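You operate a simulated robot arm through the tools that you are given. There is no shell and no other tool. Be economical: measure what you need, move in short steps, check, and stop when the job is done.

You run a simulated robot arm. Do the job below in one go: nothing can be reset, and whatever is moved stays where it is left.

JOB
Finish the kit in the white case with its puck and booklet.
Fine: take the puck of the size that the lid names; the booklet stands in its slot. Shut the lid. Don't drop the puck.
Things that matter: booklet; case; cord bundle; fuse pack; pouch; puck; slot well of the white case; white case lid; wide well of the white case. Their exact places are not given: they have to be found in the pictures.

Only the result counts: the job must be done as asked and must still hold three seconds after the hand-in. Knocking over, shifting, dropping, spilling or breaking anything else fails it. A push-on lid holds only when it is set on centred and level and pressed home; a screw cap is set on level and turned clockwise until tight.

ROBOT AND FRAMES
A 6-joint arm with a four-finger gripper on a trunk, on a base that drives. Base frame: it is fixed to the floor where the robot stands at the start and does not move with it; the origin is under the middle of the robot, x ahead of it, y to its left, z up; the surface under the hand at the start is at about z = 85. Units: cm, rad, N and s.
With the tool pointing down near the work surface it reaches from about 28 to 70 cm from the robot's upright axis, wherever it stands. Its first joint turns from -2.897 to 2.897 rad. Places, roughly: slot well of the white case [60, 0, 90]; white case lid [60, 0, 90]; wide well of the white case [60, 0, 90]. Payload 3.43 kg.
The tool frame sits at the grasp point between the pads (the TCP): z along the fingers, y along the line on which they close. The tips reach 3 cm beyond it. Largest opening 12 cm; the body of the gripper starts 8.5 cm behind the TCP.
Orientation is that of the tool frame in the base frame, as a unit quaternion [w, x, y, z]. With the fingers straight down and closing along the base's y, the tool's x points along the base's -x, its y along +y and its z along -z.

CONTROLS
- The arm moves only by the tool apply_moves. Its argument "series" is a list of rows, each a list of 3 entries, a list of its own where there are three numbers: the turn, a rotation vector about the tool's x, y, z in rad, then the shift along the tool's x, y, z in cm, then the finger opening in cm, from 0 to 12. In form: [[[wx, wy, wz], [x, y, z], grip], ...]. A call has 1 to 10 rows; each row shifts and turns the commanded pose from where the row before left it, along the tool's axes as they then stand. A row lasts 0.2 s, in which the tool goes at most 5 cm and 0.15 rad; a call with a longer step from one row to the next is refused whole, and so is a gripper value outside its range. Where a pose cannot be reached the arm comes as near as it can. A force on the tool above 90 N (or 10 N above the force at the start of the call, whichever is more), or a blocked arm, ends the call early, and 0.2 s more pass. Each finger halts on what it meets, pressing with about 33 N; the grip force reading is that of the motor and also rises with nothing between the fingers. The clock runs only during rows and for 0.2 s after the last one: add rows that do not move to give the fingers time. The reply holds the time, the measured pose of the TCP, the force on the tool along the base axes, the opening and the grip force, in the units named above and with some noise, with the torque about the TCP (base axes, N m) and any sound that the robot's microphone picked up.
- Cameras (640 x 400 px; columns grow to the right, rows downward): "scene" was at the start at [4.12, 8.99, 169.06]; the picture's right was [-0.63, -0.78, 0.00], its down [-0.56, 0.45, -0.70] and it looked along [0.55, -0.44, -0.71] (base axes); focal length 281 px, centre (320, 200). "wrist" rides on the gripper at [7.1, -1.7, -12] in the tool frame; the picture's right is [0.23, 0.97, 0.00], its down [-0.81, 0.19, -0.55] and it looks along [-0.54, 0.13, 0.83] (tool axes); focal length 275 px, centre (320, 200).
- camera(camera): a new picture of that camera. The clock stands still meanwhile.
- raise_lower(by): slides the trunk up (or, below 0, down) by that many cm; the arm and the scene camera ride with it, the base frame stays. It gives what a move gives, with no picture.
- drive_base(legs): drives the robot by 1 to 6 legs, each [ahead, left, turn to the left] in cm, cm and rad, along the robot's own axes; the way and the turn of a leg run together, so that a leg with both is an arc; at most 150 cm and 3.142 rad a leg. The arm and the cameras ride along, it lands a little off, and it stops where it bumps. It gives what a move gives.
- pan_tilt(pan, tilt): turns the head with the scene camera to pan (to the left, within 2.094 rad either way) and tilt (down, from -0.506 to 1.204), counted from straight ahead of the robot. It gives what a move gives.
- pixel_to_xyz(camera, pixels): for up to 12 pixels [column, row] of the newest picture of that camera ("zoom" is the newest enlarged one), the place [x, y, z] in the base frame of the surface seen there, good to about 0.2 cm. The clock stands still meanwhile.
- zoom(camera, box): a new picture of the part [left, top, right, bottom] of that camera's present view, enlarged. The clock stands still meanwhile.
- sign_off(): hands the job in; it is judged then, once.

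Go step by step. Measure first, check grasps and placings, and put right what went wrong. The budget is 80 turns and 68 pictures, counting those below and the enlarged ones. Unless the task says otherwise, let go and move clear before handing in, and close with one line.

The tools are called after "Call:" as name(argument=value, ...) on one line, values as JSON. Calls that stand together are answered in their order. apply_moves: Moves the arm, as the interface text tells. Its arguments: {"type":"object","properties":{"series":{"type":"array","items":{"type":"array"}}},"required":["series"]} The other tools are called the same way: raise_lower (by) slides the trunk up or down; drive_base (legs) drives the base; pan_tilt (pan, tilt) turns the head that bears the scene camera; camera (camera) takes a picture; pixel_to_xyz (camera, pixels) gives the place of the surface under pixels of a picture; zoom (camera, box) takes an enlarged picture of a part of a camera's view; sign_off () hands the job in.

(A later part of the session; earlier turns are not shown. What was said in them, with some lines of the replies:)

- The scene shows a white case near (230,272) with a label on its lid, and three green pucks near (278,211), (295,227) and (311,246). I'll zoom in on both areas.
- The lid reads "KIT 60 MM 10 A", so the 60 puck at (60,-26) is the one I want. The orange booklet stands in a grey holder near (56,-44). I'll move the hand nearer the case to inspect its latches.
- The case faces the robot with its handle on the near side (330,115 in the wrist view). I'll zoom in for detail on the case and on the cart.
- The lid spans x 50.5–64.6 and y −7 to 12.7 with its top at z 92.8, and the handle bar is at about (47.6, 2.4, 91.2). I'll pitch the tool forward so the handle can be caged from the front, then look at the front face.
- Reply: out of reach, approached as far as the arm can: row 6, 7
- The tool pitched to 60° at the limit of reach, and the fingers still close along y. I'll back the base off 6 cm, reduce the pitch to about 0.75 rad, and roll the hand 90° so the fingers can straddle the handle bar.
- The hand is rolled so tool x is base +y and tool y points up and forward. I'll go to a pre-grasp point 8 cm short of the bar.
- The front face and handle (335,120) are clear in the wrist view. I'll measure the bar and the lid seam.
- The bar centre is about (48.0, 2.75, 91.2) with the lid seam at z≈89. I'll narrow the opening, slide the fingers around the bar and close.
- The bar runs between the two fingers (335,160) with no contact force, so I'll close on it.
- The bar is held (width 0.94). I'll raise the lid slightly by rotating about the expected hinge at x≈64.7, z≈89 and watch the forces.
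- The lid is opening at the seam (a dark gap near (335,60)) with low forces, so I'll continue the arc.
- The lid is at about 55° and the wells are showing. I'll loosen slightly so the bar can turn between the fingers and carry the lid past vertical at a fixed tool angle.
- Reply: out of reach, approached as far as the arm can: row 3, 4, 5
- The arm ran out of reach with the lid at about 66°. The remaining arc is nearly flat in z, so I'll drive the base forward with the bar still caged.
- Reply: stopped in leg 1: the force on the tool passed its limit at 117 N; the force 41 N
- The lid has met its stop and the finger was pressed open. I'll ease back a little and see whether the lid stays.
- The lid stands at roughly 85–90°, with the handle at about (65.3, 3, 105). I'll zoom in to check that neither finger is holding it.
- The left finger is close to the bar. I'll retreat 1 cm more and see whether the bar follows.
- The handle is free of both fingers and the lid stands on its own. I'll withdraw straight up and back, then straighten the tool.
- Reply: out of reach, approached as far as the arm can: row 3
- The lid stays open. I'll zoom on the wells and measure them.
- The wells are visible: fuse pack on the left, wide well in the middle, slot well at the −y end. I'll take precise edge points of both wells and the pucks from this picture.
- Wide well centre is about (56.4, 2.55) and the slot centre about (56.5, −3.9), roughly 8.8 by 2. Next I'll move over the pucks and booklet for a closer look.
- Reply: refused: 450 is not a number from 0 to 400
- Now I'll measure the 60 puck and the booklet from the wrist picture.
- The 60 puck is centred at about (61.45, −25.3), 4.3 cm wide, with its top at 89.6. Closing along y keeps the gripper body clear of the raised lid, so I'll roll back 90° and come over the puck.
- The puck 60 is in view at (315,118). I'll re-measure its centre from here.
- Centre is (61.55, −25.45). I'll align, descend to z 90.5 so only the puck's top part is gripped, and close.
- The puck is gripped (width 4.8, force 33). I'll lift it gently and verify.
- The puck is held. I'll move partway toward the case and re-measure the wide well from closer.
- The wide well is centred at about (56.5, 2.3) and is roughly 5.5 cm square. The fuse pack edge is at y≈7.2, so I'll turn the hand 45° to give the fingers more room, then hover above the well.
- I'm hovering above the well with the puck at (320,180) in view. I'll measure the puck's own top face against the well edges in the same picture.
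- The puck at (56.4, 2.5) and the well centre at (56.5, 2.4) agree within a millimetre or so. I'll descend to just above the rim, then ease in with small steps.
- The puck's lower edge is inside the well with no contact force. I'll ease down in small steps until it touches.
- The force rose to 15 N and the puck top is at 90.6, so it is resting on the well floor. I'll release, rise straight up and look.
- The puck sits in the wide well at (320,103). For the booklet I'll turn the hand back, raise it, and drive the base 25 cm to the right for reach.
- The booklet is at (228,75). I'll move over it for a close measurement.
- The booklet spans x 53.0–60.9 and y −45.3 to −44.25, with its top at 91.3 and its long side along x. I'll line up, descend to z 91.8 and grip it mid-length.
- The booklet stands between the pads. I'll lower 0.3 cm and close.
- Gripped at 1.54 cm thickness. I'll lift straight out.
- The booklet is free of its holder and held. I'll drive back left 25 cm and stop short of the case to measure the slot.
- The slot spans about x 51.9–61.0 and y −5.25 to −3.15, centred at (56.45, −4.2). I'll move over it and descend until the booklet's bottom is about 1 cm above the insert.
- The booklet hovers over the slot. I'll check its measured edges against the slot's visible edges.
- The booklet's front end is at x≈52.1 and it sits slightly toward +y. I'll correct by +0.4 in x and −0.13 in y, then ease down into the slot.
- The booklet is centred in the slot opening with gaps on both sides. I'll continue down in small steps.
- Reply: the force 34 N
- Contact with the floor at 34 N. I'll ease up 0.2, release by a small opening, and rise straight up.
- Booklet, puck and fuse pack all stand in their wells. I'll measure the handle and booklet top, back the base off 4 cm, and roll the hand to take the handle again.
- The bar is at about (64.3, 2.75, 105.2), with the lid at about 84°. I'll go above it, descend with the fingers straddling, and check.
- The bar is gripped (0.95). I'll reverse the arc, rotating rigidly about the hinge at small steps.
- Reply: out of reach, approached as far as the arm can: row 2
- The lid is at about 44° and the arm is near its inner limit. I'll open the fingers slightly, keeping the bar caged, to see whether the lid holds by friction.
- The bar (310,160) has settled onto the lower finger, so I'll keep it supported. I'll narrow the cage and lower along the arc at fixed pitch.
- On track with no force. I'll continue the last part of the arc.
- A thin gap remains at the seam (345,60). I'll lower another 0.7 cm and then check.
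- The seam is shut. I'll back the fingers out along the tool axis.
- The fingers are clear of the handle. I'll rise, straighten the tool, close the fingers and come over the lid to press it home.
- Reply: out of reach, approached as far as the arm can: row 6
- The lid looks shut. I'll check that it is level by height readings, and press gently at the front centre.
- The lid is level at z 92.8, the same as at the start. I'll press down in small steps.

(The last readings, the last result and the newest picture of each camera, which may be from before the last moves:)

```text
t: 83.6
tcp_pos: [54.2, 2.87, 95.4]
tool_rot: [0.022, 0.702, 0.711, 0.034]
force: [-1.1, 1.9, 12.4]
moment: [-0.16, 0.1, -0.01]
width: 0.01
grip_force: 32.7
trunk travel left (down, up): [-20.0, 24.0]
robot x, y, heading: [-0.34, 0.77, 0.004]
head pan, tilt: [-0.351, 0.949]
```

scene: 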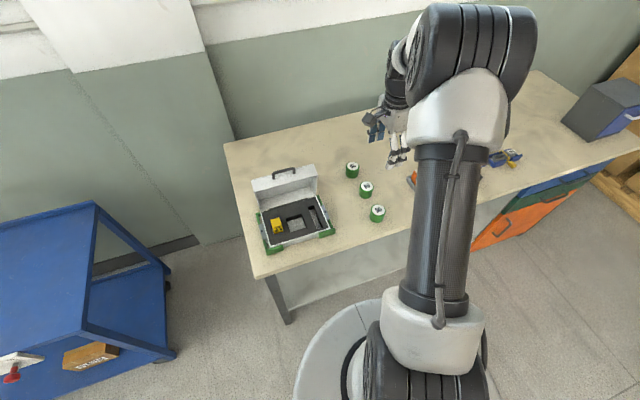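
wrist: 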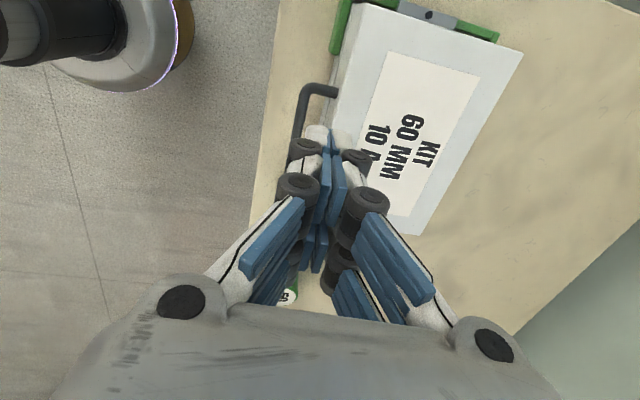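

Call:
apply_moves(series=[[[0, 0, 0], [0, 0, 0.1], 0], [[0, 0, 0], [0, 0, 0.1], 0], [[0, 0, 0], [0, 0, 0], 0]])

Call:
apply_moves(series=[[[0, 0, 0], [0, 0, -1], 0], [[0, 0, 0], [0, 0, -4], 0], [[0, 0, 0], [0, 0, -4], 0], [[0, 0, 0], [0, -4, -4], 0], [[0, 0, 0], [0, -4, -2], 0], [[0, 0, 0], [0, 0, 0], 0]])

Call:
camera(camera="wrist")

Call:
camera(camera="scene")

```text
t: 84.4
tcp_pos: [54.09, 2.89, 95.31]
tool_rot: [0.022, 0.703, 0.71, 0.035]
force: [-4.4, -0.9, 27.9]
moment: [-0.51, 0.22, -0.02]
width: 0.59
grip_force: 33.1
trunk travel left (down, up): [-20.0, 24.0]
robot x, y, heading: [0.09, 0.8, 0.002]
head pan, tilt: [-0.351, 0.949]
```

```text
refused: row 4 steps farther than a row can; nothing moved
```

```text
4 pictures are left
```

wrist: 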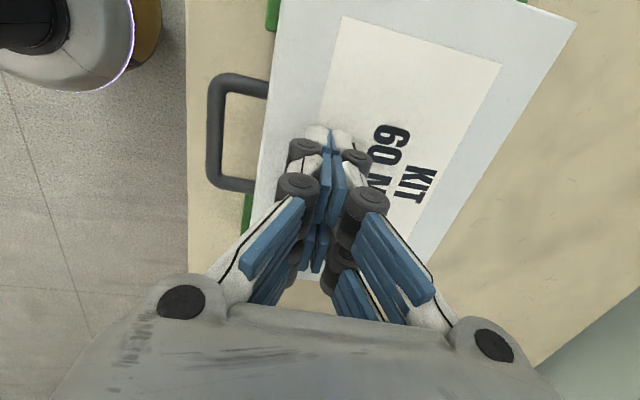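

```text
3 pictures are left
```

scene: 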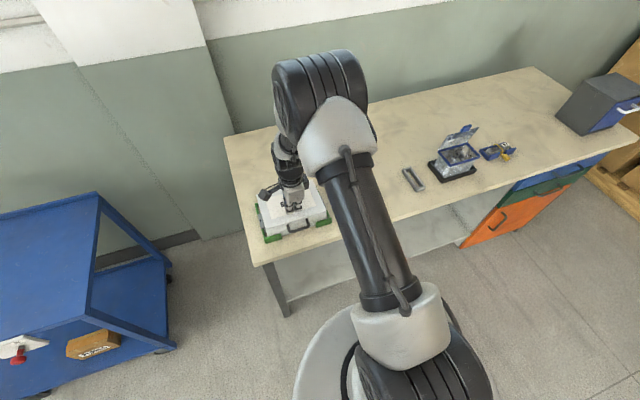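

The lid took a 28 N press and stays put. I'll now rise clear with shorter steps.

Call:
apply_moves(series=[[[0, 0, 0], [0, 0, -1], 0], [[0, 0, 0], [0, 0, -4], 0], [[0, 0, 0], [0, 0, -4], 0], [[0, 0, 0], [0, -2, -3], 0], [[0, 0, 0], [0, -2, -3], 0], [[0, 0, 0], [0, 0, 0], 0], [[0, 0, 0], [0, 0, 0], 0]])

Call:
zoom(camera="wrist", box=[180, 0, 580, 260])

Call:
pixel_to_xyz(camera="wrist", pixels=[[375, 20], [345, 100], [480, 60], [420, 160]])

```text
t: 86.0
tcp_pos: [48.93, 2.62, 109.9]
tool_rot: [0.021, 0.703, 0.711, 0.032]
force: [-0.8, -0.2, -0.2]
moment: [0.01, 0.0, 0.02]
width: 0.01
grip_force: 33.3
trunk travel left (down, up): [-20.0, 24.0]
robot x, y, heading: [-0.13, 0.25, 0.008]
head pan, tilt: [-0.351, 0.949]
```

```text
1.54 times, centred on (380, 130) of wrist
```

zoom: 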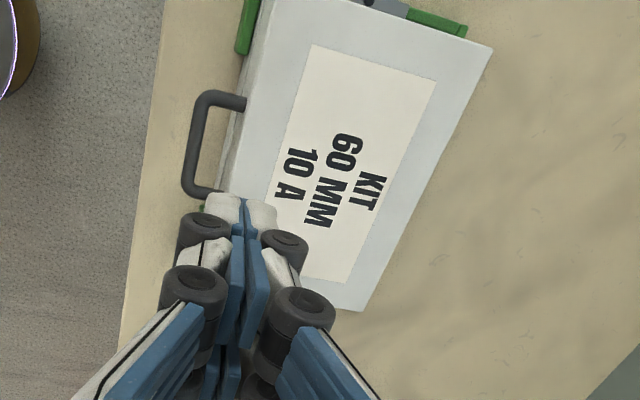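

```text
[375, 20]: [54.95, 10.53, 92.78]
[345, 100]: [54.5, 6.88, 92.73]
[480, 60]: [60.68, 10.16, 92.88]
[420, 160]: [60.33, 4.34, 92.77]
```

The lid is shut and level at z 92.8 all over, and the hand is clear. I'm handing in.

Call:
sign_off()

```text
The job is handed in.
```

The 60 puck is in the wide well, the booklet stands in its slot, and the lid is shut, level and pressed home. The puck was not dropped. While opening the lid I pushed it against its stop at 117 N, but the case showed no visible shift afterwards.
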